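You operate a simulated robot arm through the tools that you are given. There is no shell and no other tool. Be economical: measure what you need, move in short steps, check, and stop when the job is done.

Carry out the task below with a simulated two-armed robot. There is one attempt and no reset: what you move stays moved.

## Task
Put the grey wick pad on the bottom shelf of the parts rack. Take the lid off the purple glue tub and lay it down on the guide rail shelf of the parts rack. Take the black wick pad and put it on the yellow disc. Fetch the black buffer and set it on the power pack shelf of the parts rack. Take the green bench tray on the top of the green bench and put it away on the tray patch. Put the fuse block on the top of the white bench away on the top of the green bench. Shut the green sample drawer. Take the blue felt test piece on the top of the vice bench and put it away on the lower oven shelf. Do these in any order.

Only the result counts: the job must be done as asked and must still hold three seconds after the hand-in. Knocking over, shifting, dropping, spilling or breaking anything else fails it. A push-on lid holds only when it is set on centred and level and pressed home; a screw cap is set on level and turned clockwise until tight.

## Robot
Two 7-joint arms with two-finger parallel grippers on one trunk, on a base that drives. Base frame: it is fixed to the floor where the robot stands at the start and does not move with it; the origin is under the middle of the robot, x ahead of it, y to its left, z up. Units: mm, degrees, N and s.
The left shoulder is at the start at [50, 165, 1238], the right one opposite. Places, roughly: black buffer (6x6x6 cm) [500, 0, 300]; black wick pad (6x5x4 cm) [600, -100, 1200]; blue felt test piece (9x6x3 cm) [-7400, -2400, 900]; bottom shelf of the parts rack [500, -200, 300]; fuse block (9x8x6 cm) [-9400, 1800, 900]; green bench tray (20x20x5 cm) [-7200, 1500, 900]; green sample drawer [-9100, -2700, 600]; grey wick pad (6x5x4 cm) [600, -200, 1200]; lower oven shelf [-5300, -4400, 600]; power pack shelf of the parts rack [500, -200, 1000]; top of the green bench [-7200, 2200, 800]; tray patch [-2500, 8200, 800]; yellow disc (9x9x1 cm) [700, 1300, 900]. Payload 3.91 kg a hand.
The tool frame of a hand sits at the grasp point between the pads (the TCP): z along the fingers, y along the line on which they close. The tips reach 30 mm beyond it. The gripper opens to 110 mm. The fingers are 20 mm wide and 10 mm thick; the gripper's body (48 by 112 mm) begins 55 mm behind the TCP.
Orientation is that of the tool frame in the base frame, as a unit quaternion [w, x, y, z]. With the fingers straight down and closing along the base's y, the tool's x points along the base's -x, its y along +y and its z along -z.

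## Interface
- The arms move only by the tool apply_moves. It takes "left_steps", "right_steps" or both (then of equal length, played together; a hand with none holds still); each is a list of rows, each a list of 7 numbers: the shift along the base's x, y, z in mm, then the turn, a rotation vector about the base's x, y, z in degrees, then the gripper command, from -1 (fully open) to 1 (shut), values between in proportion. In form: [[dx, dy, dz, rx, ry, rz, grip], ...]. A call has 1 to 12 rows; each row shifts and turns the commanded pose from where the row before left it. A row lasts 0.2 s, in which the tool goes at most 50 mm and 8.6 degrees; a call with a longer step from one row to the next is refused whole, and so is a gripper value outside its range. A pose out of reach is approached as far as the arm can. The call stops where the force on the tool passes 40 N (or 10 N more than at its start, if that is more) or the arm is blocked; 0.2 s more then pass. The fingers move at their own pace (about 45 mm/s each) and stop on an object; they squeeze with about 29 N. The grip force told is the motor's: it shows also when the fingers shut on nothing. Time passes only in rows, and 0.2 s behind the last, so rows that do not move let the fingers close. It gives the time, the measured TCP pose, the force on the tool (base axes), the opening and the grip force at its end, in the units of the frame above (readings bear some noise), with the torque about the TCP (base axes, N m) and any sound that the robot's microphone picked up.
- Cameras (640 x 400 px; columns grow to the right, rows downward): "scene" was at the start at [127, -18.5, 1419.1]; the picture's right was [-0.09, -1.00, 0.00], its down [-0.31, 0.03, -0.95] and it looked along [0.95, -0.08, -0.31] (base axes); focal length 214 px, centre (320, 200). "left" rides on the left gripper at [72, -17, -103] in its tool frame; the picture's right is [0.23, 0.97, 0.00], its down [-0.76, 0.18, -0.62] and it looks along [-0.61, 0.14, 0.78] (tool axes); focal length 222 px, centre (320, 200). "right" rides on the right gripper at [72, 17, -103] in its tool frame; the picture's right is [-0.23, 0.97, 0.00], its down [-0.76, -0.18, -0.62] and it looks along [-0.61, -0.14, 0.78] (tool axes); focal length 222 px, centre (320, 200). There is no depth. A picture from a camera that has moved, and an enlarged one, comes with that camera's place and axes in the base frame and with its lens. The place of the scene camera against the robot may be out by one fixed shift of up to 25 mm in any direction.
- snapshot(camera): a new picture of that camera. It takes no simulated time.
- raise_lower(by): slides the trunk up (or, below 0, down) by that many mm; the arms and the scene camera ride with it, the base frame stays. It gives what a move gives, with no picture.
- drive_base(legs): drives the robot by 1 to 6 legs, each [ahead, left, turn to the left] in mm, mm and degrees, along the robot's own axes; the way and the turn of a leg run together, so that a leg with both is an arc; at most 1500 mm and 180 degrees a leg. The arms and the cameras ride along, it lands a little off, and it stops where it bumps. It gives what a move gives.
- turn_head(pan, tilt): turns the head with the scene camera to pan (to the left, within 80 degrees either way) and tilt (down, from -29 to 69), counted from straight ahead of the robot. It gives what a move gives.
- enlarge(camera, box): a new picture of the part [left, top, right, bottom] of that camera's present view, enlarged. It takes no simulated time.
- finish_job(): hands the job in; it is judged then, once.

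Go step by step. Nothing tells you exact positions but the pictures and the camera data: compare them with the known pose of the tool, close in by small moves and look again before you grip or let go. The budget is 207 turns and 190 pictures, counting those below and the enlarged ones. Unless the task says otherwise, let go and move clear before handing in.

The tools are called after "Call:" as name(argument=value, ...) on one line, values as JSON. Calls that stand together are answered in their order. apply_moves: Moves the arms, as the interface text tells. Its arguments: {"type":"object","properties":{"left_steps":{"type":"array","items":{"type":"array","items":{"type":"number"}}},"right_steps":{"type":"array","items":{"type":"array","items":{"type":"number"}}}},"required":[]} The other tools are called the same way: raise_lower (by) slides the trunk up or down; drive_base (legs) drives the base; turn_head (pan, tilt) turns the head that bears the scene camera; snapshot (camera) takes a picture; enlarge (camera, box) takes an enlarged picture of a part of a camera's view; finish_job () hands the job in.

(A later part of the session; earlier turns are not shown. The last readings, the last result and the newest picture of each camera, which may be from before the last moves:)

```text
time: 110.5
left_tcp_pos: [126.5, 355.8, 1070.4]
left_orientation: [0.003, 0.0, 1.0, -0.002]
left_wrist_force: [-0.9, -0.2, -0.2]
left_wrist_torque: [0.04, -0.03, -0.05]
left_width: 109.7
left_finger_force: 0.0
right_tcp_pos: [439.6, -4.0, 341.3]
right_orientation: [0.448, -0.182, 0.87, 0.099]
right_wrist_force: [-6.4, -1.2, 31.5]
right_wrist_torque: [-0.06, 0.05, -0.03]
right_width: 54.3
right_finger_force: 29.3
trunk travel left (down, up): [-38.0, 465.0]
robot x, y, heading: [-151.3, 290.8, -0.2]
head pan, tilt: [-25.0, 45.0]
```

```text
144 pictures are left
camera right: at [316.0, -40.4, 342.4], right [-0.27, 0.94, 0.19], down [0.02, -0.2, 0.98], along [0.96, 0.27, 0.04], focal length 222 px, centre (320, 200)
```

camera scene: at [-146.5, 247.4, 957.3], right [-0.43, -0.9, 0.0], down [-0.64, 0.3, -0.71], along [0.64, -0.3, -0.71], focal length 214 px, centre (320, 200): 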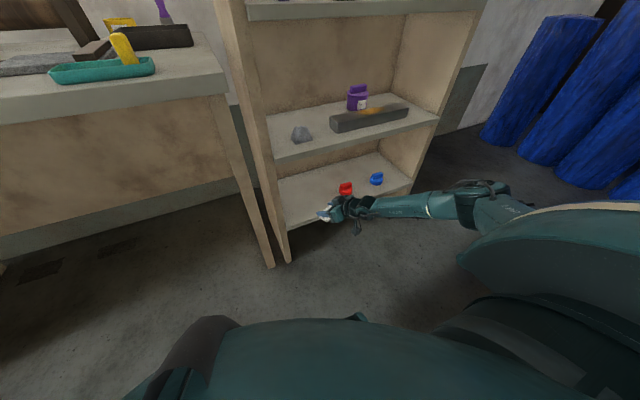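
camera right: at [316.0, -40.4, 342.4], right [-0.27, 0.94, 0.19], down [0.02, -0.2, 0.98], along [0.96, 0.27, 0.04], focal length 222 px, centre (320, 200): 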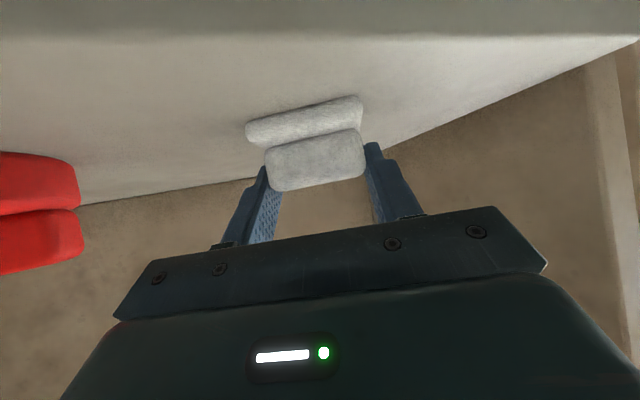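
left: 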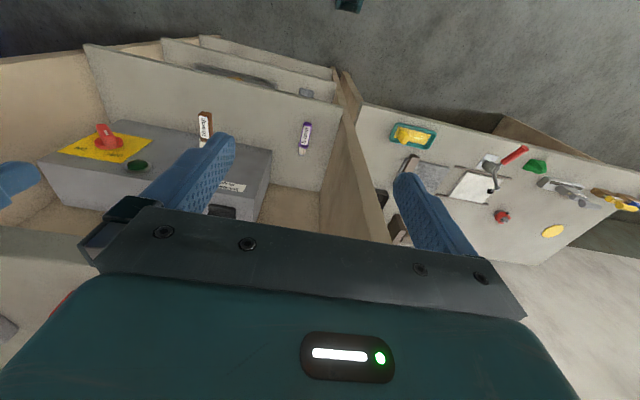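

Landed at 31 N. I ease off, open, and retreat along the tool direction.

Call:
apply_moves(right_steps=[[0, 0, 3, 0, 0, 0, 1], [0, 0, 0, 0, 0, 0, 0.2], [0, 0, 0, 0, 0, 0, -0.3], [0, 0, 0, 0, 0, 0, -0.7], [0, 0, 0, 0, 0, 0, -1], [-15, -6, 10, 0, 0, 0, -1], [-22, -10, 18, 0, 0, 0, -1], [-22, -10, 18, 0, 0, 0, -1], [0, 0, 0, 0, 0, 0, -1]])

Call:
drive_base(legs=[[-200, 0, 0]])

Call:
snapshot(camera="right")

```text
time: 112.5
left_tcp_pos: [128.8, 354.2, 1068.9]
left_orientation: [0.0, 0.0, 1.0, -0.001]
left_wrist_force: [-0.3, -0.6, -1.0]
left_wrist_torque: [-0.02, -0.01, 0.0]
left_width: 110.0
left_finger_force: 0.1
right_tcp_pos: [377.3, -29.2, 384.9]
right_orientation: [0.442, -0.183, 0.873, 0.099]
right_wrist_force: [1.0, -0.2, -0.3]
right_wrist_torque: [0.0, 0.02, -0.01]
right_width: 110.1
right_finger_force: 0.1
trunk travel left (down, up): [-38.0, 465.0]
robot x, y, heading: [-148.3, 296.0, -0.1]
head pan, tilt: [-25.0, 45.0]
```

```text
time: 114.0
left_tcp_pos: [-69.9, 355.9, 1069.2]
left_orientation: [0.001, 0.0, 1.0, -0.001]
left_wrist_force: [-0.2, 0.2, 0.1]
left_wrist_torque: [-0.05, -0.01, 0.01]
left_width: 109.8
left_finger_force: 0.1
right_tcp_pos: [177.3, -30.7, 384.9]
right_orientation: [0.442, -0.182, 0.873, 0.099]
right_wrist_force: [-0.4, -0.1, 0.4]
right_wrist_torque: [0.0, 0.01, -0.01]
right_width: 110.0
right_finger_force: 0.0
trunk travel left (down, up): [-38.0, 465.0]
robot x, y, heading: [-351.3, 294.6, -0.1]
head pan, tilt: [-25.0, 45.0]
```

```text
143 pictures are left
camera right: at [55.3, -66.6, 387.5], right [-0.27, 0.94, 0.2], down [0.03, -0.2, 0.98], along [0.96, 0.27, 0.03], focal length 222 px, centre (320, 200)
```

right: 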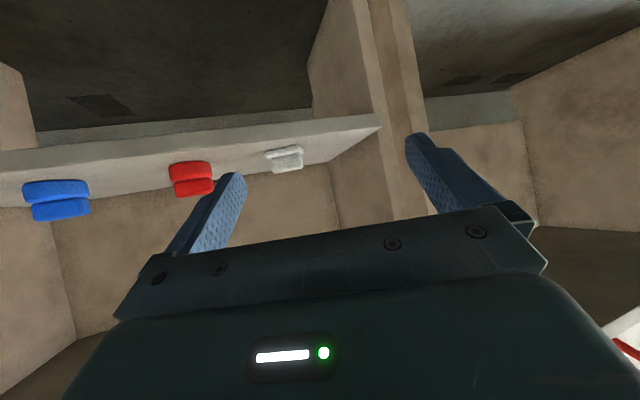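

The grey pad is on the bottom shelf. Next the glue lid: I raise trunk and arm and straighten the yaw to look at the tub.

Call:
raise_lower(by=280)

Call:
apply_moves(right_steps=[[0, 0, 35, 0, 0, 0, -1], [0, 0, 35, 0, 0, 0, -1], [0, 0, 35, 0, 0, 0, -1], [0, 0, 35, 0, 0, -8, -1], [0, 0, 35, 0, 0, -8, -1], [0, 0, 0, 0, 0, -8, -1], [0, 0, 0, 0, 0, 0, -1]])

Call:
drive_base(legs=[[0, -180, 0]])

Call:
snapshot(camera="right")

```text
time: 116.9
left_tcp_pos: [-69.5, 356.4, 1349.4]
left_orientation: [0.0, 0.002, 1.0, 0.0]
left_wrist_force: [-0.9, -0.6, 0.3]
left_wrist_torque: [-0.02, 0.02, -0.04]
left_width: 109.8
left_finger_force: 0.2
right_tcp_pos: [178.1, -30.4, 664.6]
right_orientation: [0.442, -0.181, 0.873, 0.098]
right_wrist_force: [0.2, -0.3, -0.3]
right_wrist_torque: [0.01, 0.01, 0.04]
right_width: 110.2
right_finger_force: 0.0
trunk travel left (down, up): [-318.0, 185.0]
robot x, y, heading: [-348.9, 293.6, -0.2]
head pan, tilt: [-25.0, 45.0]
```

```text
time: 118.5
left_tcp_pos: [-69.5, 354.6, 1349.5]
left_orientation: [0.001, 0.002, 1.0, -0.001]
left_wrist_force: [1.1, -1.3, -0.2]
left_wrist_torque: [-0.01, 0.0, -0.02]
left_width: 109.9
left_finger_force: 0.0
right_tcp_pos: [179.5, -30.0, 838.9]
right_orientation: [0.454, 0.005, 0.891, 0.004]
right_wrist_force: [0.3, 0.4, -0.1]
right_wrist_torque: [0.0, -0.01, -0.04]
right_width: 110.2
right_finger_force: 0.1
trunk travel left (down, up): [-318.0, 185.0]
robot x, y, heading: [-349.7, 292.5, -0.1]
head pan, tilt: [-25.0, 45.0]
```

```text
time: 120.0
left_tcp_pos: [-71.6, 175.9, 1350.8]
left_orientation: [0.001, 0.0, 1.0, 0.0]
left_wrist_force: [1.1, -0.4, -0.6]
left_wrist_torque: [-0.02, 0.03, -0.02]
left_width: 109.9
left_finger_force: 0.0
right_tcp_pos: [178.4, -209.6, 839.8]
right_orientation: [0.453, 0.003, 0.891, 0.005]
right_wrist_force: [0.3, 1.1, 0.3]
right_wrist_torque: [-0.02, 0.0, 0.01]
right_width: 110.0
right_finger_force: 0.1
trunk travel left (down, up): [-318.0, 185.0]
robot x, y, heading: [-354.6, 111.2, -0.2]
head pan, tilt: [-25.0, 45.0]
```

```text
142 pictures are left
camera right: at [51.9, -192.7, 841.8], right [0.13, 0.97, 0.2], down [-0.06, -0.19, 0.98], along [0.99, -0.14, 0.03], focal length 222 px, centre (320, 200)
```

right: 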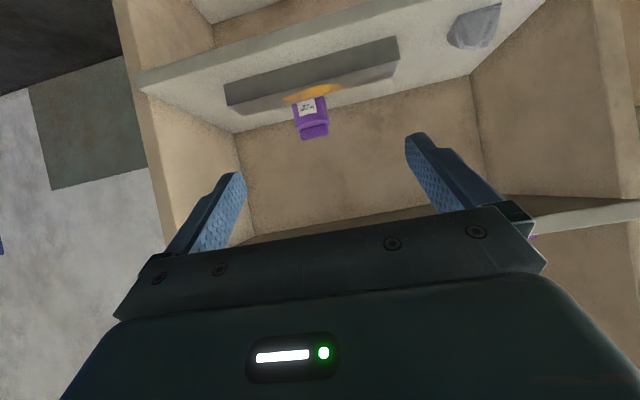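

I move closer and right a little to triangulate the tub.

Call:
drive_base(legs=[[0, -35, 0], [170, 0, 0]])

Call:
snapshot(camera="right")

Call:
enlarge(camera="right", box=[240, 40, 400, 140])

```text
time: 121.9
left_tcp_pos: [96.9, 140.2, 1348.7]
left_orientation: [0.001, 0.001, 1.0, -0.001]
left_wrist_force: [0.0, 0.6, -0.2]
left_wrist_torque: [-0.05, 0.03, -0.02]
left_width: 109.9
left_finger_force: 0.0
right_tcp_pos: [345.6, -246.1, 839.2]
right_orientation: [0.453, 0.003, 0.891, 0.006]
right_wrist_force: [-0.5, 0.3, -0.3]
right_wrist_torque: [0.0, 0.0, 0.01]
right_width: 109.7
right_finger_force: 0.0
trunk travel left (down, up): [-318.0, 185.0]
robot x, y, heading: [-186.4, 79.2, -0.3]
head pan, tilt: [-25.0, 45.0]
```

```text
141 pictures are left
camera right: at [218.9, -228.9, 841.7], right [0.14, 0.97, 0.19], down [-0.05, -0.19, 0.98], along [0.99, -0.14, 0.03], focal length 222 px, centre (320, 200)
```

right: 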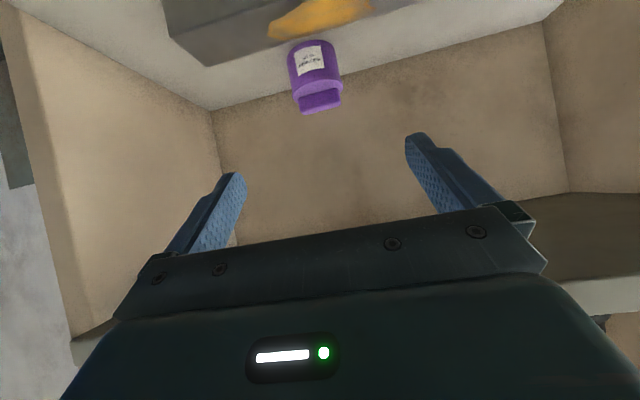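

```text
4.00 times, centred on (320, 90) of right
camera zoom: at [218.9, -228.9, 841.7], right [0.14, 0.97, 0.19], down [-0.05, -0.19, 0.98], along [0.99, -0.14, 0.03], focal length 888 px, centre (320, 640)
```

zoom: 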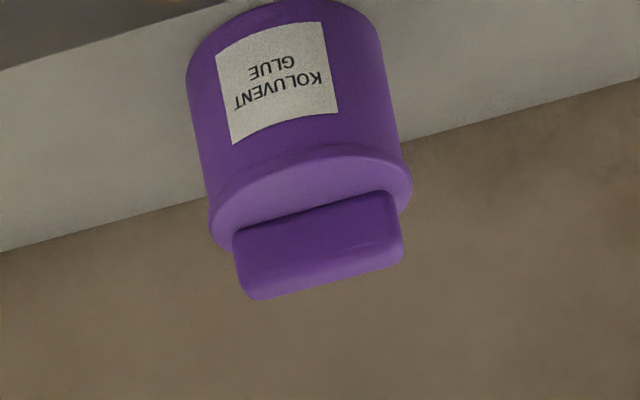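

The lid's handle is about (541, -247), 62 mm wide, with its top near z 723. I flatten the hand to 20° below level, lower to handle height and move closer.

Call:
apply_moves(right_steps=[[0, 0, -20, 0, -8, 0, -0.8], [0, 0, -30, 0, -8, 0, -0.8], [0, 0, -30, 0, 0, 0, -0.8], [0, 0, -20, 0, 0, 0, -0.8], [0, 0, 0, 0, 0, 0, -0.8]])

Call:
drive_base(legs=[[100, 0, 0]])

Call:
snapshot(camera="right")

```text
time: 123.1
left_tcp_pos: [96.8, 139.8, 1350.0]
left_orientation: [0.001, 0.002, 1.0, 0.0]
left_wrist_force: [0.3, -0.8, -0.3]
left_wrist_torque: [0.05, 0.02, 0.03]
left_width: 110.0
left_finger_force: 0.1
right_tcp_pos: [348.1, -243.9, 748.1]
right_orientation: [0.572, 0.034, 0.819, 0.032]
right_wrist_force: [0.5, -0.2, -0.4]
right_wrist_torque: [0.02, 0.0, -0.02]
right_width: 99.0
right_finger_force: 0.1
right hand out of reach, approached as far as the arm can: row 1, 2
trunk travel left (down, up): [-318.0, 185.0]
robot x, y, heading: [-186.1, 81.1, -0.2]
head pan, tilt: [-25.0, 45.0]
```

```text
time: 124.2
left_tcp_pos: [199.4, 140.3, 1349.1]
left_orientation: [0.0, 0.0, 1.0, -0.001]
left_wrist_force: [0.1, 0.1, 0.0]
left_wrist_torque: [-0.02, -0.02, 0.05]
left_width: 110.0
left_finger_force: 0.0
right_tcp_pos: [451.3, -244.3, 747.1]
right_orientation: [0.571, 0.036, 0.82, 0.031]
right_wrist_force: [0.4, -0.9, 0.5]
right_wrist_torque: [-0.01, 0.02, 0.01]
right_width: 98.8
right_finger_force: 0.1
trunk travel left (down, up): [-318.0, 185.0]
robot x, y, heading: [-83.2, 75.4, -0.6]
head pan, tilt: [-25.0, 45.0]
```

```text
139 pictures are left
camera right: at [328.7, -221.5, 717.5], right [0.1, 0.95, 0.3], down [-0.33, -0.25, 0.91], along [0.94, -0.19, 0.28], focal length 222 px, centre (320, 200)
```

right: 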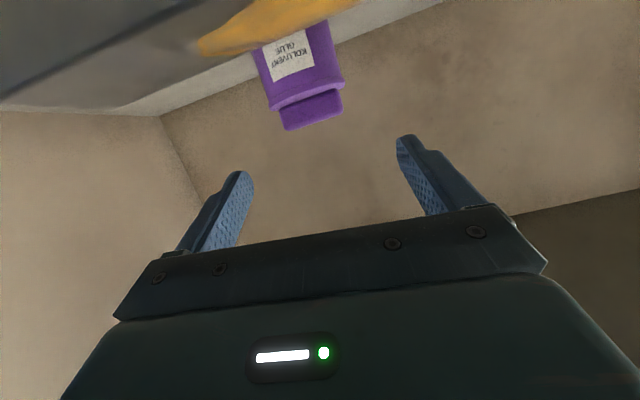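

The handle now looks nearer z 712 top and x≈570. I fix the roll, come closer and measure again.

Call:
apply_moves(right_steps=[[20, -3, -10, -5, 0, 1.8, -0.8], [20, -1, -10, 0, 0, 0, -0.8], [0, 0, 0, 0, 0, 0, -0.8]])

Call:
snapshot(camera="right")

```text
time: 125.0
left_tcp_pos: [198.7, 139.9, 1349.5]
left_orientation: [0.0, 0.001, 1.0, -0.001]
left_wrist_force: [-0.4, 0.0, 0.5]
left_wrist_torque: [0.0, 0.01, 0.02]
left_width: 110.0
left_finger_force: 0.0
right_tcp_pos: [491.3, -256.4, 729.1]
right_orientation: [0.571, -0.003, 0.821, 0.006]
right_wrist_force: [-0.3, 0.1, 0.1]
right_wrist_torque: [-0.03, -0.03, -0.02]
right_width: 99.0
right_finger_force: 0.1
right hand out of reach, approached as far as the arm can: row 1
trunk travel left (down, up): [-318.0, 185.0]
robot x, y, heading: [-84.2, 78.2, -0.7]
head pan, tilt: [-25.0, 45.0]
```

```text
138 pictures are left
camera right: at [368.4, -241.2, 697.4], right [0.07, 0.97, 0.22], down [-0.32, -0.19, 0.93], along [0.95, -0.13, 0.3], focal length 222 px, centre (320, 200)
```

right: 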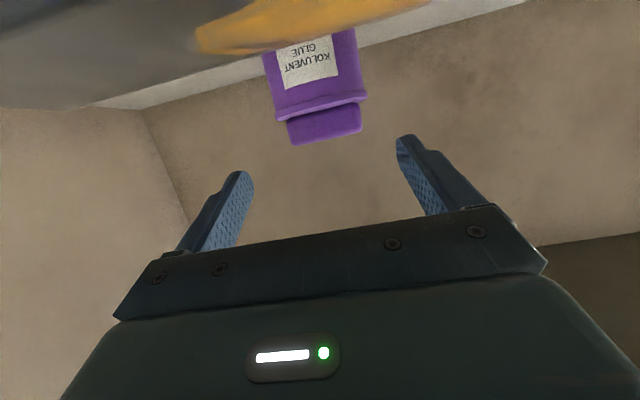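

The handle's top is about z 708, its foot z 680, its front x≈560, y≈-252. I bring the fingers around it.

Call:
apply_moves(right_steps=[[25, 2, -8, 0, 0, 0, -0.8], [25, 2, -8, 0, 0, 0, -0.8], [0, 0, 0, 0, 0, 0, -0.8]])

Call:
snapshot(camera="right")

```text
time: 125.8
left_tcp_pos: [198.6, 139.0, 1350.6]
left_orientation: [0.001, 0.001, 1.0, -0.001]
left_wrist_force: [-0.3, 0.8, -0.2]
left_wrist_torque: [0.01, 0.0, 0.01]
left_width: 110.1
left_finger_force: 0.0
right_tcp_pos: [542.4, -251.3, 714.3]
right_orientation: [0.571, -0.002, 0.821, 0.005]
right_wrist_force: [0.2, 0.3, -0.4]
right_wrist_torque: [-0.01, 0.01, -0.03]
right_width: 98.7
right_finger_force: 0.1
trunk travel left (down, up): [-318.0, 185.0]
robot x, y, heading: [-81.5, 76.5, -0.3]
head pan, tilt: [-25.0, 45.0]
```

```text
137 pictures are left
camera right: at [419.6, -235.9, 682.0], right [0.07, 0.97, 0.22], down [-0.32, -0.19, 0.93], along [0.95, -0.13, 0.3], focal length 222 px, centre (320, 200)
```

right: 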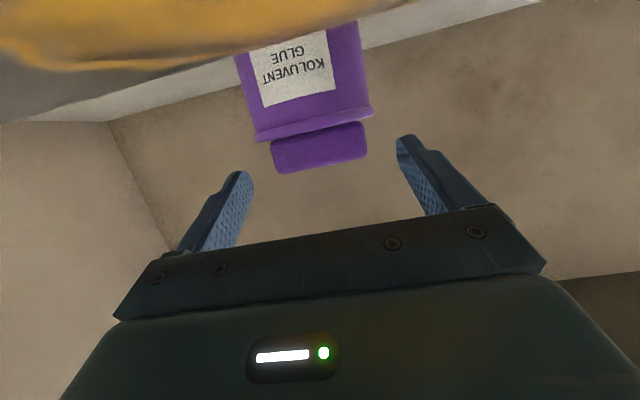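

Call:
apply_moves(right_steps=[[23, 0, -8, 0, 0, 0, -0.8], [0, 0, 0, 0, 0, 0, -0.8], [0, 0, 0, 0, 0, 0, 0.5], [0, 0, 0, 0, 0, 0, 1], [0, 0, 0, 0, 0, 0, 1], [0, 0, 0, 0, 0, 0, 1], [0, 0, 0, 0, 0, 0, 1]])

Call:
snapshot(camera="right")

```text
time: 126.2
left_tcp_pos: [196.5, 139.2, 1350.3]
left_orientation: [0.001, 0.002, 1.0, -0.001]
left_wrist_force: [0.6, 0.1, 0.2]
left_wrist_torque: [-0.01, 0.02, -0.01]
left_width: 110.1
left_finger_force: 0.0
right_tcp_pos: [556.5, -251.0, 710.8]
right_orientation: [0.571, -0.001, 0.821, 0.006]
right_wrist_force: [-7.6, 2.1, 9.5]
right_wrist_torque: [0.2, 1.56, -0.17]
right_width: 98.9
right_finger_force: 0.0
trunk travel left (down, up): [-318.0, 185.0]
robot x, y, heading: [-81.7, 75.7, -0.5]
head pan, tilt: [-25.0, 45.0]
stopped in row 1 (right hand): the force on the tool passed its limit (the readings are from after the stop); the commanded pose is now the measured one
```

```text
136 pictures are left
camera right: at [433.2, -236.0, 679.7], right [0.07, 0.97, 0.22], down [-0.32, -0.19, 0.93], along [0.95, -0.14, 0.3], focal length 222 px, centre (320, 200)
```

right: 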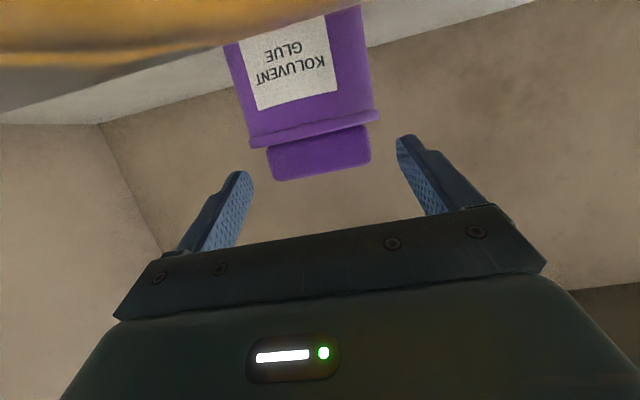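

The torque shows something behind and below the grasp point touched — the camera side of the gripper against the rail. I lift and back off at once, and check the rail.

Call:
apply_moves(right_steps=[[-5, 0, 15, 0, 0, 0, -0.8], [-20, 0, 15, 0, 0, 0, -0.8], [-20, 0, 10, 0, 8, 0, -0.8], [-20, 0, 10, 0, 8, 0, -0.8], [0, 0, 0, 0, 0, 0, -0.8]])

Call:
snapshot(camera="right")

Call:
turn_head(pan=-25, tilt=55)

Call:
snapshot(camera="scene")

```text
time: 127.4
left_tcp_pos: [199.5, 138.9, 1348.2]
left_orientation: [0.0, 0.002, 1.0, 0.0]
left_wrist_force: [0.1, -0.9, -0.1]
left_wrist_torque: [-0.03, -0.03, 0.02]
left_width: 109.8
left_finger_force: 0.1
right_tcp_pos: [489.7, -253.0, 759.6]
right_orientation: [0.45, 0.0, 0.893, 0.005]
right_wrist_force: [-0.2, 0.0, 0.3]
right_wrist_torque: [0.01, -0.05, 0.01]
right_width: 99.0
right_finger_force: 0.1
trunk travel left (down, up): [-318.0, 185.0]
robot x, y, heading: [-85.4, 76.8, 0.1]
head pan, tilt: [-25.0, 45.0]
```

```text
135 pictures are left
camera right: at [363.7, -235.7, 763.5], right [0.13, 0.97, 0.19], down [-0.05, -0.19, 0.98], along [0.99, -0.14, 0.02], focal length 222 px, centre (320, 200)
```

right: 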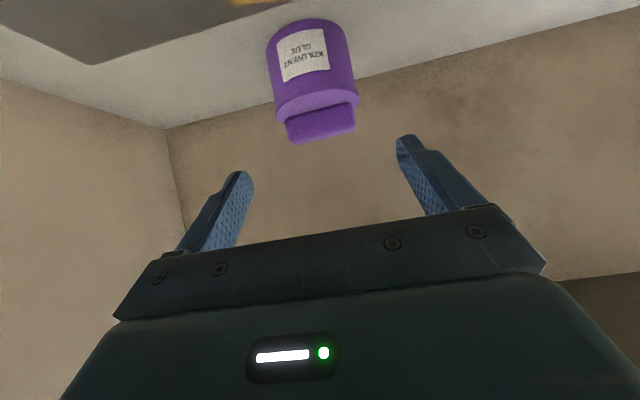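

```text
time: 128.2
left_tcp_pos: [198.9, 140.6, 1348.6]
left_orientation: [0.0, 0.001, 1.0, 0.0]
left_wrist_force: [-0.1, 0.2, 0.6]
left_wrist_torque: [-0.02, 0.01, -0.02]
left_width: 110.0
left_finger_force: 0.1
right_tcp_pos: [491.0, -251.9, 760.3]
right_orientation: [0.451, 0.0, 0.892, 0.005]
right_wrist_force: [0.1, 0.3, 0.2]
right_wrist_torque: [0.0, -0.02, 0.02]
right_width: 99.1
right_finger_force: 0.2
trunk travel left (down, up): [-318.0, 185.0]
robot x, y, heading: [-86.9, 74.6, -0.2]
head pan, tilt: [-25.0, 55.0]
```

```text
134 pictures are left
camera scene: at [16.2, 35.5, 1223.9], right [-0.43, -0.9, 0.0], down [-0.74, 0.35, -0.57], along [0.52, -0.25, -0.82], focal length 214 px, centre (320, 200)
```

scene: 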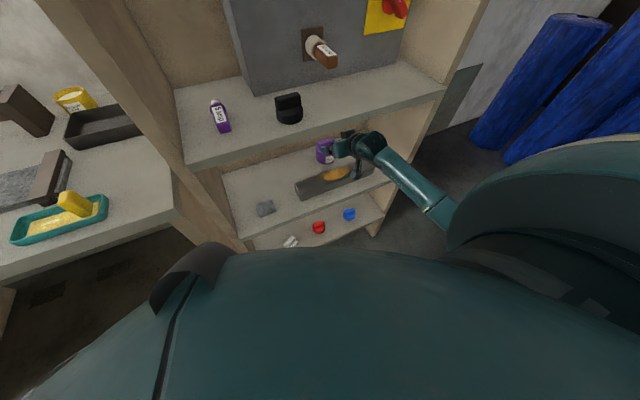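

The rail looks unmoved. With the steeper hand I approach the handle again, keeping the gripper body high over the rail.

Call:
apply_moves(right_steps=[[25, 0, -14, 0, 0, 0, -0.8], [20, 0, -14, 0, 0, 0, -0.8], [17, 0, -12, 0, 0, 0, -0.8], [0, 0, 0, 0, 0, 0, -0.8]])

Call:
snapshot(camera="right")

```text
time: 129.2
left_tcp_pos: [199.0, 137.8, 1349.3]
left_orientation: [0.0, 0.002, 1.0, 0.0]
left_wrist_force: [-0.5, 0.4, -0.3]
left_wrist_torque: [-0.02, 0.02, -0.01]
left_width: 109.9
left_finger_force: 0.0
right_tcp_pos: [552.9, -250.9, 718.9]
right_orientation: [0.451, -0.001, 0.893, 0.005]
right_wrist_force: [1.0, 0.1, -0.3]
right_wrist_torque: [0.01, 0.01, -0.01]
right_width: 99.0
right_finger_force: 0.1
trunk travel left (down, up): [-318.0, 185.0]
robot x, y, heading: [-83.0, 78.2, -0.4]
head pan, tilt: [-25.0, 55.0]
```

```text
133 pictures are left
camera right: at [425.7, -235.3, 722.1], right [0.13, 0.97, 0.19], down [-0.05, -0.19, 0.98], along [0.99, -0.14, 0.02], focal length 222 px, centre (320, 200)
```

right: 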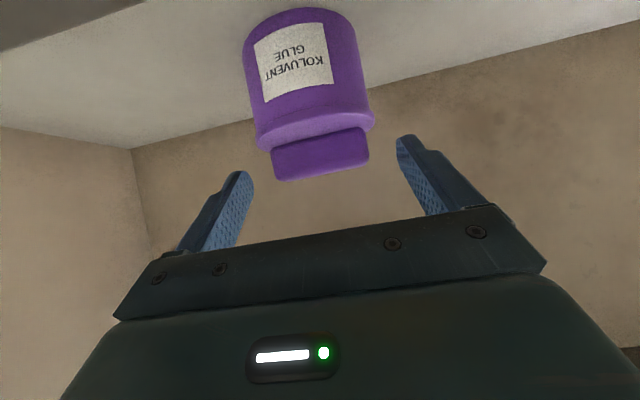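

Call:
apply_moves(right_steps=[[1, 0, -2, 0, 0, 0, -0.8], [0, 0, 0, 0, 0, 0, 0.5], [0, 0, 0, 0, 0, 0, 1], [0, 0, 0, 0, 0, 0, 1], [0, 0, 0, 0, 0, 0, 1], [0, 0, 0, 0, 0, 0, 1]])

Call:
snapshot(camera="right")

```text
time: 130.6
left_tcp_pos: [199.2, 138.9, 1348.3]
left_orientation: [0.0, 0.003, 1.0, 0.0]
left_wrist_force: [0.7, -0.8, -0.1]
left_wrist_torque: [0.01, 0.0, -0.02]
left_width: 110.2
left_finger_force: 0.1
right_tcp_pos: [553.2, -251.5, 717.3]
right_orientation: [0.451, -0.001, 0.892, 0.005]
right_wrist_force: [1.4, 0.7, -0.3]
right_wrist_torque: [0.01, -0.02, -0.02]
right_width: 66.7
right_finger_force: 28.8
trunk travel left (down, up): [-318.0, 185.0]
robot x, y, heading: [-83.3, 76.9, -0.3]
head pan, tilt: [-25.0, 55.0]
heard: snap
```

```text
132 pictures are left
camera right: at [426.6, -235.8, 720.6], right [0.13, 0.97, 0.19], down [-0.05, -0.19, 0.98], along [0.99, -0.14, 0.02], focal length 222 px, centre (320, 200)
```

right: 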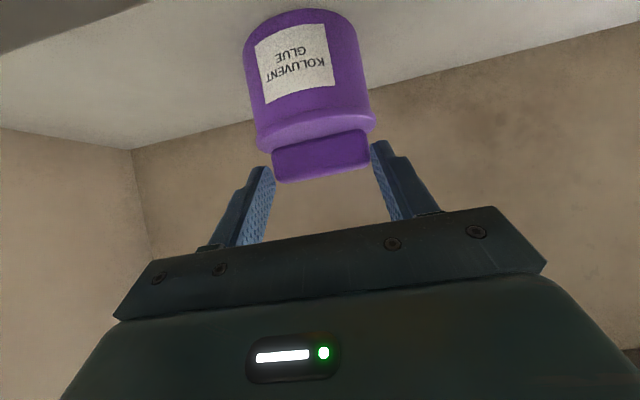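

Gripped at 66.7 mm, and a snap was heard – the lid's catch, I think. I lift slowly.

Call:
apply_moves(right_steps=[[0, 0, 5, 0, 0, 0, 1], [0, 0, 8, 0, 0, 0, 1], [0, 0, 12, 0, 0, 0, 1], [0, 0, 0, 0, 0, 0, 1]])

Call:
snapshot(camera="right")

```text
time: 131.6
left_tcp_pos: [199.4, 139.3, 1348.1]
left_orientation: [0.0, 0.001, 1.0, -0.001]
left_wrist_force: [-0.2, 0.1, -0.1]
left_wrist_torque: [-0.01, -0.04, 0.01]
left_width: 110.1
left_finger_force: 0.1
right_tcp_pos: [553.4, -252.4, 741.6]
right_orientation: [0.45, -0.001, 0.893, 0.005]
right_wrist_force: [0.5, -0.2, -0.4]
right_wrist_torque: [0.01, -0.01, 0.02]
right_width: 67.1
right_finger_force: 29.0
trunk travel left (down, up): [-318.0, 185.0]
robot x, y, heading: [-81.0, 75.0, -0.2]
head pan, tilt: [-25.0, 55.0]
```

```text
131 pictures are left
camera right: at [426.7, -236.8, 745.7], right [0.13, 0.97, 0.19], down [-0.05, -0.19, 0.98], along [0.99, -0.14, 0.02], focal length 222 px, centre (320, 200)
```

right: 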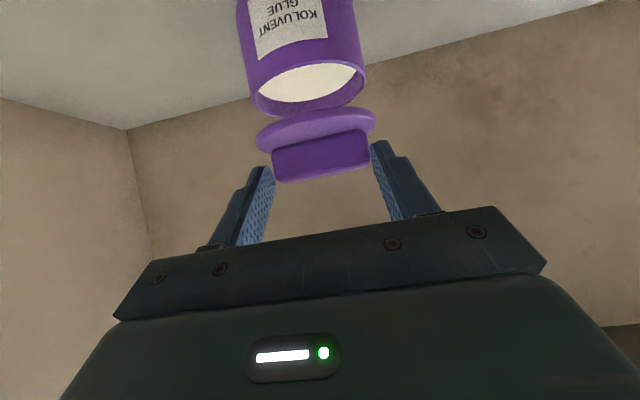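

The lid is off and held. I lift a bit more and move left of the tub to inspect the free area between the grey lump and the rail.

Call:
apply_moves(right_steps=[[0, 0, 20, 0, 0, 0, 1], [0, 0, 20, 0, 0, 0, 1], [0, 0, 0, 0, 0, 0, 1]])

Call:
drive_base(legs=[[-60, 0, 0], [0, 200, 0]])

Call:
snapshot(camera="right")

Call:
turn_head(pan=-40, tilt=50)

Call:
snapshot(camera="scene")

```text
time: 132.3
left_tcp_pos: [200.2, 137.9, 1348.2]
left_orientation: [-0.001, 0.002, 1.0, 0.0]
left_wrist_force: [0.2, 0.7, 0.1]
left_wrist_torque: [-0.04, -0.02, -0.01]
left_width: 110.0
left_finger_force: 0.1
right_tcp_pos: [553.9, -253.3, 776.7]
right_orientation: [0.446, -0.001, 0.895, 0.005]
right_wrist_force: [0.2, 0.1, -0.8]
right_wrist_torque: [0.0, 0.01, 0.03]
right_width: 66.7
right_finger_force: 28.5
trunk travel left (down, up): [-318.0, 185.0]
robot x, y, heading: [-81.1, 76.4, -0.4]
head pan, tilt: [-25.0, 55.0]
```

```text
time: 134.5
left_tcp_pos: [140.9, 336.4, 1348.5]
left_orientation: [0.0, 0.003, 1.0, -0.001]
left_wrist_force: [-0.2, 0.3, -0.2]
left_wrist_torque: [0.0, -0.03, -0.01]
left_width: 109.8
left_finger_force: 0.1
right_tcp_pos: [496.0, -57.1, 782.2]
right_orientation: [0.451, 0.001, 0.893, 0.003]
right_wrist_force: [1.2, -0.3, -0.4]
right_wrist_torque: [-0.04, 0.02, 0.01]
right_width: 66.7
right_finger_force: 28.8
trunk travel left (down, up): [-318.0, 185.0]
robot x, y, heading: [-138.6, 271.0, -0.5]
head pan, tilt: [-25.0, 55.0]
```

```text
130 pictures are left
camera right: at [369.4, -40.3, 785.9], right [0.13, 0.97, 0.19], down [-0.05, -0.19, 0.98], along [0.99, -0.14, 0.02], focal length 222 px, centre (320, 200)
```

right: 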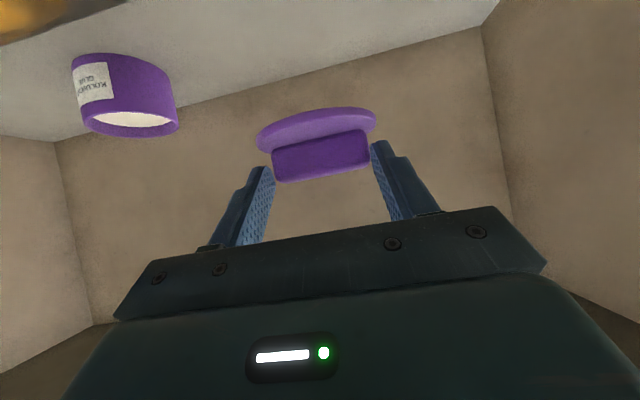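

```text
time: 135.3
left_tcp_pos: [140.6, 336.2, 1349.4]
left_orientation: [0.0, 0.002, 1.0, -0.001]
left_wrist_force: [0.3, 1.2, 0.0]
left_wrist_torque: [0.04, 0.0, 0.03]
left_width: 110.0
left_finger_force: 0.2
right_tcp_pos: [496.1, -57.2, 781.9]
right_orientation: [0.451, 0.0, 0.893, 0.005]
right_wrist_force: [0.5, -1.5, -0.2]
right_wrist_torque: [-0.03, 0.02, 0.01]
right_width: 66.8
right_finger_force: 29.0
trunk travel left (down, up): [-318.0, 185.0]
robot x, y, heading: [-139.7, 276.8, -0.5]
head pan, tilt: [-40.0, 50.0]
```

```text
129 pictures are left
camera scene: at [-48.3, 213.6, 1230.4], right [-0.65, -0.76, 0.0], down [-0.58, 0.5, -0.64], along [0.49, -0.42, -0.77], focal length 214 px, centre (320, 200)
```

scene: 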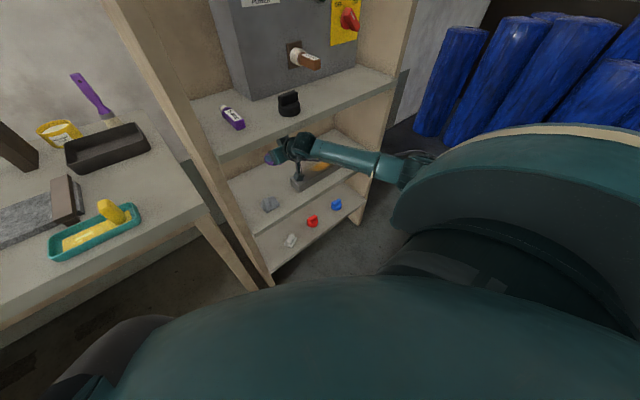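

Back part of the shelf (x≈600, y≈-45) is free, and there the camera bracket stays clear of rail and lump. I drive in and lower.

Call:
drive_base(legs=[[92, 12, 0]])

Call:
apply_moves(right_steps=[[0, 0, -25, 0, 0, 0, 1], [0, 0, -25, 0, 0, 0, 1], [0, 0, -20, 0, 0, 0, 1], [0, 0, -15, 0, 0, 0, 1], [0, 0, 0, 0, 0, 0, 1]])

Call:
snapshot(camera="right")

```text
time: 136.4
left_tcp_pos: [238.4, 344.2, 1347.5]
left_orientation: [-0.003, 0.002, 1.0, 0.001]
left_wrist_force: [0.0, -0.4, -0.3]
left_wrist_torque: [-0.04, -0.01, -0.04]
left_width: 110.1
left_finger_force: 0.1
right_tcp_pos: [589.9, -44.3, 772.9]
right_orientation: [0.444, 0.0, 0.896, 0.007]
right_wrist_force: [0.4, 1.2, 0.3]
right_wrist_torque: [-0.01, 0.0, -0.01]
right_width: 66.8
right_finger_force: 28.9
trunk travel left (down, up): [-318.0, 185.0]
robot x, y, heading: [-50.7, 288.1, -0.2]
head pan, tilt: [-40.0, 50.0]
```

```text
time: 137.6
left_tcp_pos: [233.3, 348.1, 1348.7]
left_orientation: [0.001, 0.001, 1.0, -0.001]
left_wrist_force: [-0.6, -0.3, 1.4]
left_wrist_torque: [0.02, -0.01, -0.01]
left_width: 110.2
left_finger_force: 0.0
right_tcp_pos: [588.0, -43.2, 692.2]
right_orientation: [0.447, -0.001, 0.895, 0.006]
right_wrist_force: [0.0, -0.1, 0.0]
right_wrist_torque: [0.02, 0.01, 0.0]
right_width: 66.9
right_finger_force: 29.4
trunk travel left (down, up): [-318.0, 185.0]
robot x, y, heading: [-47.1, 286.8, -0.5]
head pan, tilt: [-40.0, 50.0]
```

```text
128 pictures are left
camera right: at [460.7, -28.2, 697.2], right [0.13, 0.97, 0.19], down [-0.04, -0.19, 0.98], along [0.99, -0.14, 0.02], focal length 222 px, centre (320, 200)
```

right: 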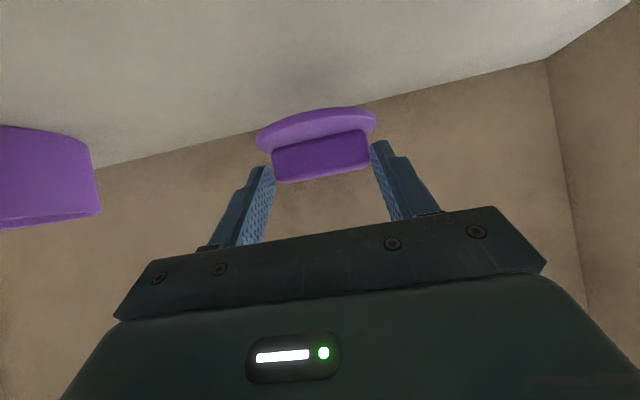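

I lower in small steps until it touches.

Call:
apply_moves(right_steps=[[0, 0, -5, 0, 0, 0, 1], [0, 0, -5, 0, 0, 0, 1], [0, 0, 0, 0, 0, 0, 1]])

Call:
apply_moves(right_steps=[[0, 0, -3, 0, 0, 0, 1], [0, 0, -3, 0, 0, 0, 1], [0, 0, 0, 0, 0, 0, 1]])

Call:
apply_moves(right_steps=[[0, 0, -2, 0, 0, 0, 1], [0, 0, -2, 0, 0, 0, 1], [0, 0, 0, 0, 0, 0, 1]])

Call:
snapshot(camera="right")

```text
time: 138.4
left_tcp_pos: [231.9, 348.9, 1350.0]
left_orientation: [0.0, 0.003, 1.0, -0.001]
left_wrist_force: [-0.5, -0.1, -0.5]
left_wrist_torque: [-0.01, 0.0, 0.02]
left_width: 110.0
left_finger_force: 0.1
right_tcp_pos: [586.9, -43.8, 683.0]
right_orientation: [0.447, -0.001, 0.894, 0.005]
right_wrist_force: [-0.2, 0.9, -0.1]
right_wrist_torque: [0.02, 0.01, -0.01]
right_width: 66.7
right_finger_force: 28.9
trunk travel left (down, up): [-318.0, 185.0]
robot x, y, heading: [-48.9, 283.6, -0.3]
head pan, tilt: [-40.0, 50.0]
```

```text
time: 139.2
left_tcp_pos: [232.3, 348.0, 1348.9]
left_orientation: [0.001, 0.001, 1.0, -0.001]
left_wrist_force: [0.9, 0.8, 0.1]
left_wrist_torque: [-0.01, -0.01, -0.02]
left_width: 110.0
left_finger_force: 0.0
right_tcp_pos: [588.3, -43.7, 675.5]
right_orientation: [0.446, -0.001, 0.895, 0.005]
right_wrist_force: [-0.4, 0.3, -0.8]
right_wrist_torque: [0.02, 0.0, 0.01]
right_width: 66.5
right_finger_force: 29.0
trunk travel left (down, up): [-318.0, 185.0]
robot x, y, heading: [-47.0, 284.9, -0.5]
head pan, tilt: [-40.0, 50.0]
```

```text
time: 140.0
left_tcp_pos: [234.0, 347.9, 1348.6]
left_orientation: [-0.001, 0.002, 1.0, -0.001]
left_wrist_force: [0.0, -0.4, -0.4]
left_wrist_torque: [0.01, 0.0, 0.01]
left_width: 109.8
left_finger_force: 0.1
right_tcp_pos: [586.7, -43.4, 672.0]
right_orientation: [0.447, -0.001, 0.895, 0.005]
right_wrist_force: [-0.1, -0.2, 0.4]
right_wrist_torque: [-0.01, 0.03, 0.04]
right_width: 66.8
right_finger_force: 29.4
trunk travel left (down, up): [-318.0, 185.0]
robot x, y, heading: [-51.8, 286.1, -0.1]
head pan, tilt: [-40.0, 50.0]
```

```text
127 pictures are left
camera right: at [460.6, -27.6, 677.7], right [0.13, 0.97, 0.19], down [-0.04, -0.19, 0.98], along [0.99, -0.14, 0.02], focal length 222 px, centre (320, 200)
```

right: 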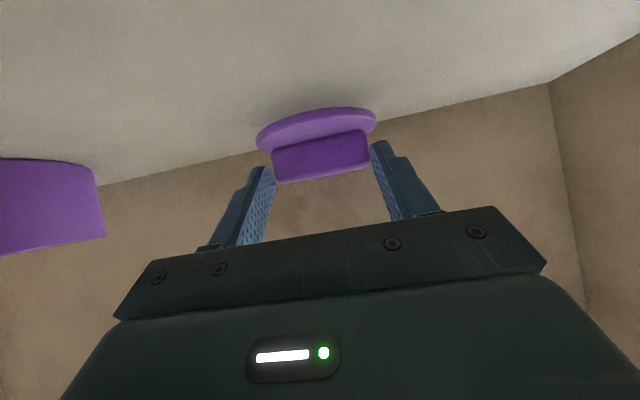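

Call:
apply_moves(right_steps=[[0, 0, -3, 0, 0, 0, 1], [0, 0, -3, 0, 0, 0, 1], [0, 0, 0, 0, 0, 0, 1]])

Call:
apply_moves(right_steps=[[0, 0, -2, 0, 0, 0, 1], [0, 0, -2, 0, 0, 0, 1], [0, 0, 0, 0, 0, 0, 1]])

Call:
snapshot(camera="right")

```text
time: 140.8
left_tcp_pos: [233.5, 347.7, 1349.0]
left_orientation: [0.002, 0.001, 1.0, -0.001]
left_wrist_force: [-0.1, -0.1, 0.4]
left_wrist_torque: [0.0, 0.03, 0.0]
left_width: 110.2
left_finger_force: 0.0
right_tcp_pos: [586.0, -42.6, 668.3]
right_orientation: [0.447, -0.001, 0.894, 0.005]
right_wrist_force: [-0.2, 0.4, 0.3]
right_wrist_torque: [0.01, -0.02, 0.01]
right_width: 66.9
right_finger_force: 28.8
trunk travel left (down, up): [-318.0, 185.0]
robot x, y, heading: [-48.2, 284.0, -0.3]
head pan, tilt: [-40.0, 50.0]
```

```text
time: 141.6
left_tcp_pos: [232.8, 348.1, 1348.8]
left_orientation: [0.002, 0.002, 1.0, -0.001]
left_wrist_force: [-0.5, 1.2, 0.4]
left_wrist_torque: [-0.02, 0.03, 0.02]
left_width: 110.1
left_finger_force: 0.1
right_tcp_pos: [587.8, -43.6, 662.7]
right_orientation: [0.447, -0.001, 0.894, 0.006]
right_wrist_force: [0.0, 0.7, -0.1]
right_wrist_torque: [0.03, 0.04, 0.01]
right_width: 66.8
right_finger_force: 28.9
trunk travel left (down, up): [-318.0, 185.0]
robot x, y, heading: [-48.1, 284.8, -0.3]
head pan, tilt: [-40.0, 50.0]
```

```text
126 pictures are left
camera right: at [460.5, -26.8, 668.0], right [0.13, 0.97, 0.19], down [-0.04, -0.19, 0.98], along [0.99, -0.14, 0.02], focal length 222 px, centre (320, 200)
```

right: 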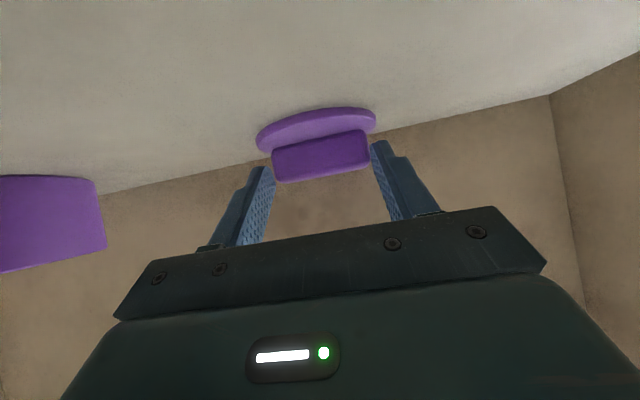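

Call:
apply_moves(right_steps=[[0, 0, -2, 0, 0, 0, 1], [0, 0, -2, 0, 0, 0, 1], [0, 0, 0, 0, 0, 0, 1]])

Call:
apply_moves(right_steps=[[0, 0, -2, 0, 0, 0, 1], [0, 0, -2, 0, 0, 0, 1], [0, 0, 0, 0, 0, 0, 1]])

Call:
snapshot(camera="right")

```text
time: 142.4
left_tcp_pos: [231.3, 348.3, 1349.4]
left_orientation: [0.0, 0.002, 1.0, -0.001]
left_wrist_force: [-0.6, 0.4, 0.5]
left_wrist_torque: [-0.03, 0.03, 0.03]
left_width: 109.9
left_finger_force: 0.0
right_tcp_pos: [588.2, -43.9, 661.2]
right_orientation: [0.449, -0.002, 0.894, 0.005]
right_wrist_force: [-0.6, 0.1, 9.5]
right_wrist_torque: [-0.31, -0.42, -0.01]
right_width: 66.8
right_finger_force: 29.0
trunk travel left (down, up): [-318.0, 185.0]
robot x, y, heading: [-52.8, 286.7, -0.2]
head pan, tilt: [-40.0, 50.0]
```

```text
time: 143.2
left_tcp_pos: [229.3, 349.0, 1351.0]
left_orientation: [0.001, 0.001, 1.0, -0.001]
left_wrist_force: [0.4, -0.3, 0.3]
left_wrist_torque: [0.03, 0.0, 0.06]
left_width: 109.9
left_finger_force: 0.0
right_tcp_pos: [589.2, -43.0, 661.2]
right_orientation: [0.452, -0.001, 0.892, 0.005]
right_wrist_force: [-3.4, -0.6, 25.7]
right_wrist_torque: [-0.16, -0.48, -0.05]
right_width: 66.7
right_finger_force: 28.9
trunk travel left (down, up): [-318.0, 185.0]
robot x, y, heading: [-51.6, 284.1, -0.5]
head pan, tilt: [-40.0, 50.0]
```

```text
125 pictures are left
camera right: at [461.4, -26.9, 664.2], right [0.13, 0.97, 0.19], down [-0.05, -0.19, 0.98], along [0.99, -0.13, 0.03], focal length 222 px, centre (320, 200)
```

right: 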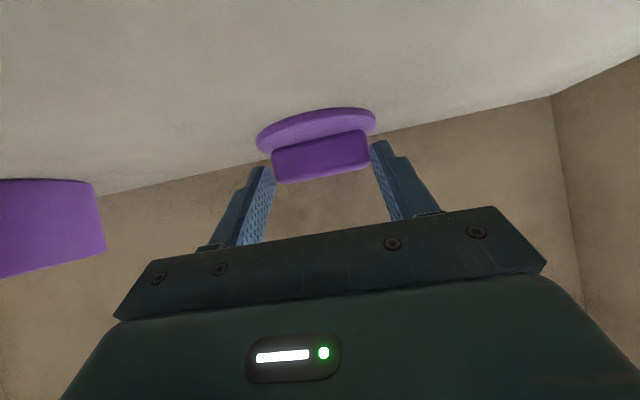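

Contact made with the lid on the shelf. I ease off, open and back out.

Call:
apply_moves(right_steps=[[0, 0, 3, 0, 0, 0, 1], [0, 0, 0, 0, 0, 0, 0.2], [0, 0, 0, 0, 0, 0, -0.3], [0, 0, 0, 0, 0, 0, -0.7], [0, 0, 0, 0, 0, 0, -0.8], [-10, 0, 8, 0, 0, 0, -0.8], [-20, 0, 15, 0, 0, 0, -0.8], [-20, 0, 15, 0, 0, 0, -0.8], [-20, 0, 10, 0, 0, 0, -0.8], [0, 0, 0, 0, 0, 0, -0.8]])

Call:
drive_base(legs=[[-220, 0, 0]])

Call:
snapshot(camera="right")

```text
time: 145.4
left_tcp_pos: [233.8, 348.0, 1348.2]
left_orientation: [0.001, 0.003, 1.0, -0.001]
left_wrist_force: [-0.3, 1.0, -0.6]
left_wrist_torque: [-0.03, 0.0, -0.01]
left_width: 109.9
left_finger_force: 0.1
right_tcp_pos: [515.8, -43.5, 705.1]
right_orientation: [0.447, -0.001, 0.894, 0.005]
right_wrist_force: [-0.4, 0.5, -1.0]
right_wrist_torque: [-0.03, -0.01, 0.02]
right_width: 98.9
right_finger_force: 0.1
trunk travel left (down, up): [-318.0, 185.0]
robot x, y, heading: [-47.7, 287.0, -0.1]
head pan, tilt: [-40.0, 50.0]
```

```text
time: 147.1
left_tcp_pos: [13.5, 347.9, 1349.0]
left_orientation: [0.001, 0.002, 1.0, -0.001]
left_wrist_force: [-0.1, -0.4, -0.2]
left_wrist_torque: [-0.02, -0.02, 0.01]
left_width: 109.9
left_finger_force: 0.2
right_tcp_pos: [296.4, -42.8, 706.8]
right_orientation: [0.447, -0.001, 0.894, 0.005]
right_wrist_force: [-0.6, -0.3, -0.6]
right_wrist_torque: [0.01, 0.0, 0.03]
right_width: 99.2
right_finger_force: 0.1
trunk travel left (down, up): [-318.0, 185.0]
robot x, y, heading: [-266.9, 284.4, -0.3]
head pan, tilt: [-40.0, 50.0]
```

```text
124 pictures are left
camera right: at [169.8, -26.7, 711.2], right [0.13, 0.97, 0.19], down [-0.04, -0.19, 0.98], along [0.99, -0.14, 0.02], focal length 222 px, centre (320, 200)
```

right: 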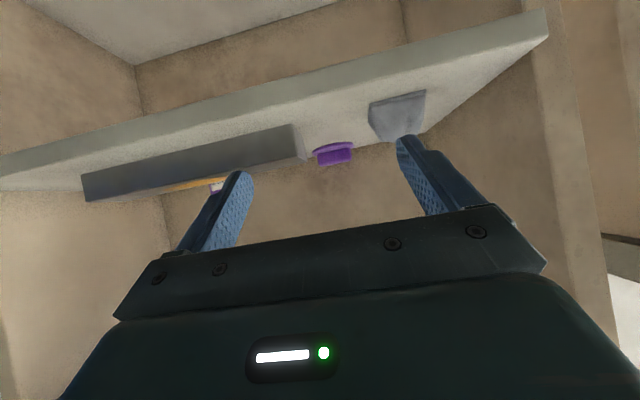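

The lid lies on the guide rail shelf. Next is the black pad: raise trunk and arm.

Call:
raise_lower(by=183)

Call:
apply_moves(right_steps=[[-10, 0, 40, 0, 0, 0, -0.7], [-10, 0, 40, 0, 0, 0, -0.7], [-10, 0, 40, 0, 0, 0, -0.7], [-10, 0, 40, 0, 0, 0, -0.7], [-10, 0, 40, 0, 0, 0, -0.7], [-10, 0, 40, 0, 0, 0, -0.7], [-10, 0, 40, 0, 0, 0, -0.7], [-10, 0, 40, 0, 0, 0, -0.7], [-10, 0, 40, 0, 0, 0, -0.7], [0, 0, 35, 0, 0, 0, -0.7], [0, 0, 0, 0, 0, 0, -0.7]])

Call:
drive_base(legs=[[0, -55, 0], [250, 0, 0]])

Call:
snapshot(camera="right")

```text
time: 149.1
left_tcp_pos: [15.0, 348.1, 1532.7]
left_orientation: [-0.001, 0.002, 1.0, -0.001]
left_wrist_force: [-0.7, 0.4, 0.0]
left_wrist_torque: [0.0, 0.04, -0.01]
left_width: 109.8
left_finger_force: 0.0
right_tcp_pos: [296.8, -43.3, 888.8]
right_orientation: [0.447, -0.001, 0.895, 0.006]
right_wrist_force: [0.1, -0.1, -0.5]
right_wrist_torque: [0.02, 0.0, 0.01]
right_width: 98.9
right_finger_force: 0.0
trunk travel left (down, up): [-501.0, 2.0]
robot x, y, heading: [-272.9, 288.4, -0.2]
head pan, tilt: [-40.0, 50.0]
```

```text
time: 151.5
left_tcp_pos: [12.1, 348.8, 1531.7]
left_orientation: [0.001, 0.002, 1.0, -0.001]
left_wrist_force: [-0.4, 0.9, 0.2]
left_wrist_torque: [-0.02, -0.01, -0.01]
left_width: 110.0
left_finger_force: 0.2
right_tcp_pos: [204.6, -43.5, 1286.1]
right_orientation: [0.447, 0.0, 0.894, 0.005]
right_wrist_force: [-0.8, 0.3, 0.5]
right_wrist_torque: [0.0, 0.05, 0.01]
right_width: 93.7
right_finger_force: 0.2
trunk travel left (down, up): [-501.0, 2.0]
robot x, y, heading: [-266.9, 287.8, -0.2]
head pan, tilt: [-40.0, 50.0]
```

```text
time: 153.9
left_tcp_pos: [266.1, 292.1, 1531.4]
left_orientation: [0.0, 0.003, 1.0, -0.001]
left_wrist_force: [-0.3, -0.3, 0.0]
left_wrist_torque: [0.01, 0.01, -0.01]
left_width: 110.0
left_finger_force: 0.1
right_tcp_pos: [456.7, -100.6, 1285.7]
right_orientation: [0.448, 0.001, 0.894, 0.004]
right_wrist_force: [-0.2, 0.0, 0.1]
right_wrist_torque: [-0.01, 0.04, -0.03]
right_width: 93.4
right_finger_force: 0.1
trunk travel left (down, up): [-501.0, 2.0]
robot x, y, heading: [-19.8, 232.6, -0.5]
head pan, tilt: [-40.0, 50.0]
```

```text
123 pictures are left
camera right: at [329.6, -83.8, 1289.7], right [0.13, 0.97, 0.19], down [-0.04, -0.19, 0.98], along [0.99, -0.14, 0.01], focal length 222 px, centre (320, 200)
```

right: 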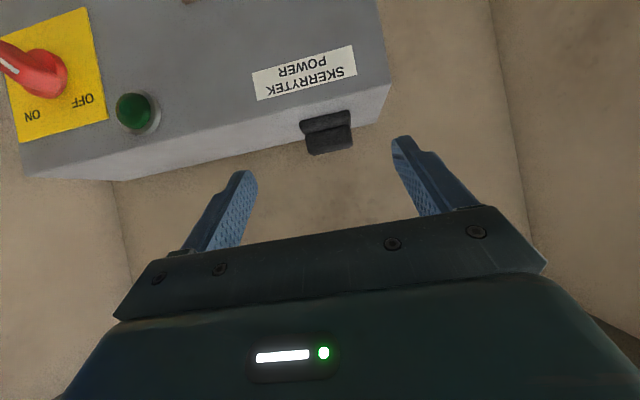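

The black pad is at y≈-98. I move in like with the grey one.

Call:
drive_base(legs=[[70, 0, 0]])

Call:
apply_moves(right_steps=[[20, 1, -15, 0, 0, 0, -0.7], [20, 1, -15, 0, 0, 0, -0.7], [15, 0, -13, 0, 0, 0, -0.7], [0, 0, 0, 0, 0, 0, -0.7]])

Call:
snapshot(camera="right")

```text
time: 154.9
left_tcp_pos: [334.1, 292.9, 1531.8]
left_orientation: [0.0, 0.002, 1.0, -0.001]
left_wrist_force: [0.0, 0.3, -0.4]
left_wrist_torque: [0.01, 0.03, -0.03]
left_width: 110.0
left_finger_force: 0.0
right_tcp_pos: [526.8, -98.4, 1285.5]
right_orientation: [0.448, 0.0, 0.894, 0.004]
right_wrist_force: [0.1, 0.3, -0.4]
right_wrist_torque: [-0.01, 0.03, 0.03]
right_width: 93.6
right_finger_force: 0.1
trunk travel left (down, up): [-501.0, 2.0]
robot x, y, heading: [51.9, 232.7, -0.4]
head pan, tilt: [-40.0, 50.0]
```

```text
time: 155.9
left_tcp_pos: [332.9, 292.4, 1531.5]
left_orientation: [0.0, 0.001, 1.0, -0.001]
left_wrist_force: [0.3, 0.8, -1.8]
left_wrist_torque: [0.01, -0.01, 0.02]
left_width: 110.0
left_finger_force: 0.0
right_tcp_pos: [581.6, -97.0, 1242.0]
right_orientation: [0.447, -0.001, 0.895, 0.006]
right_wrist_force: [2.0, 0.3, 0.2]
right_wrist_torque: [0.01, -0.02, -0.01]
right_width: 93.4
right_finger_force: 0.1
trunk travel left (down, up): [-501.0, 2.0]
robot x, y, heading: [49.1, 231.4, -0.2]
head pan, tilt: [-40.0, 50.0]
```

```text
122 pictures are left
camera right: at [454.3, -82.0, 1246.8], right [0.13, 0.97, 0.19], down [-0.04, -0.19, 0.98], along [0.99, -0.14, 0.02], focal length 222 px, centre (320, 200)
```

right: 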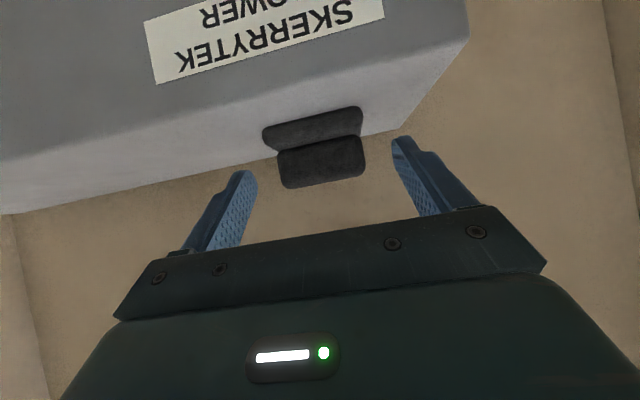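

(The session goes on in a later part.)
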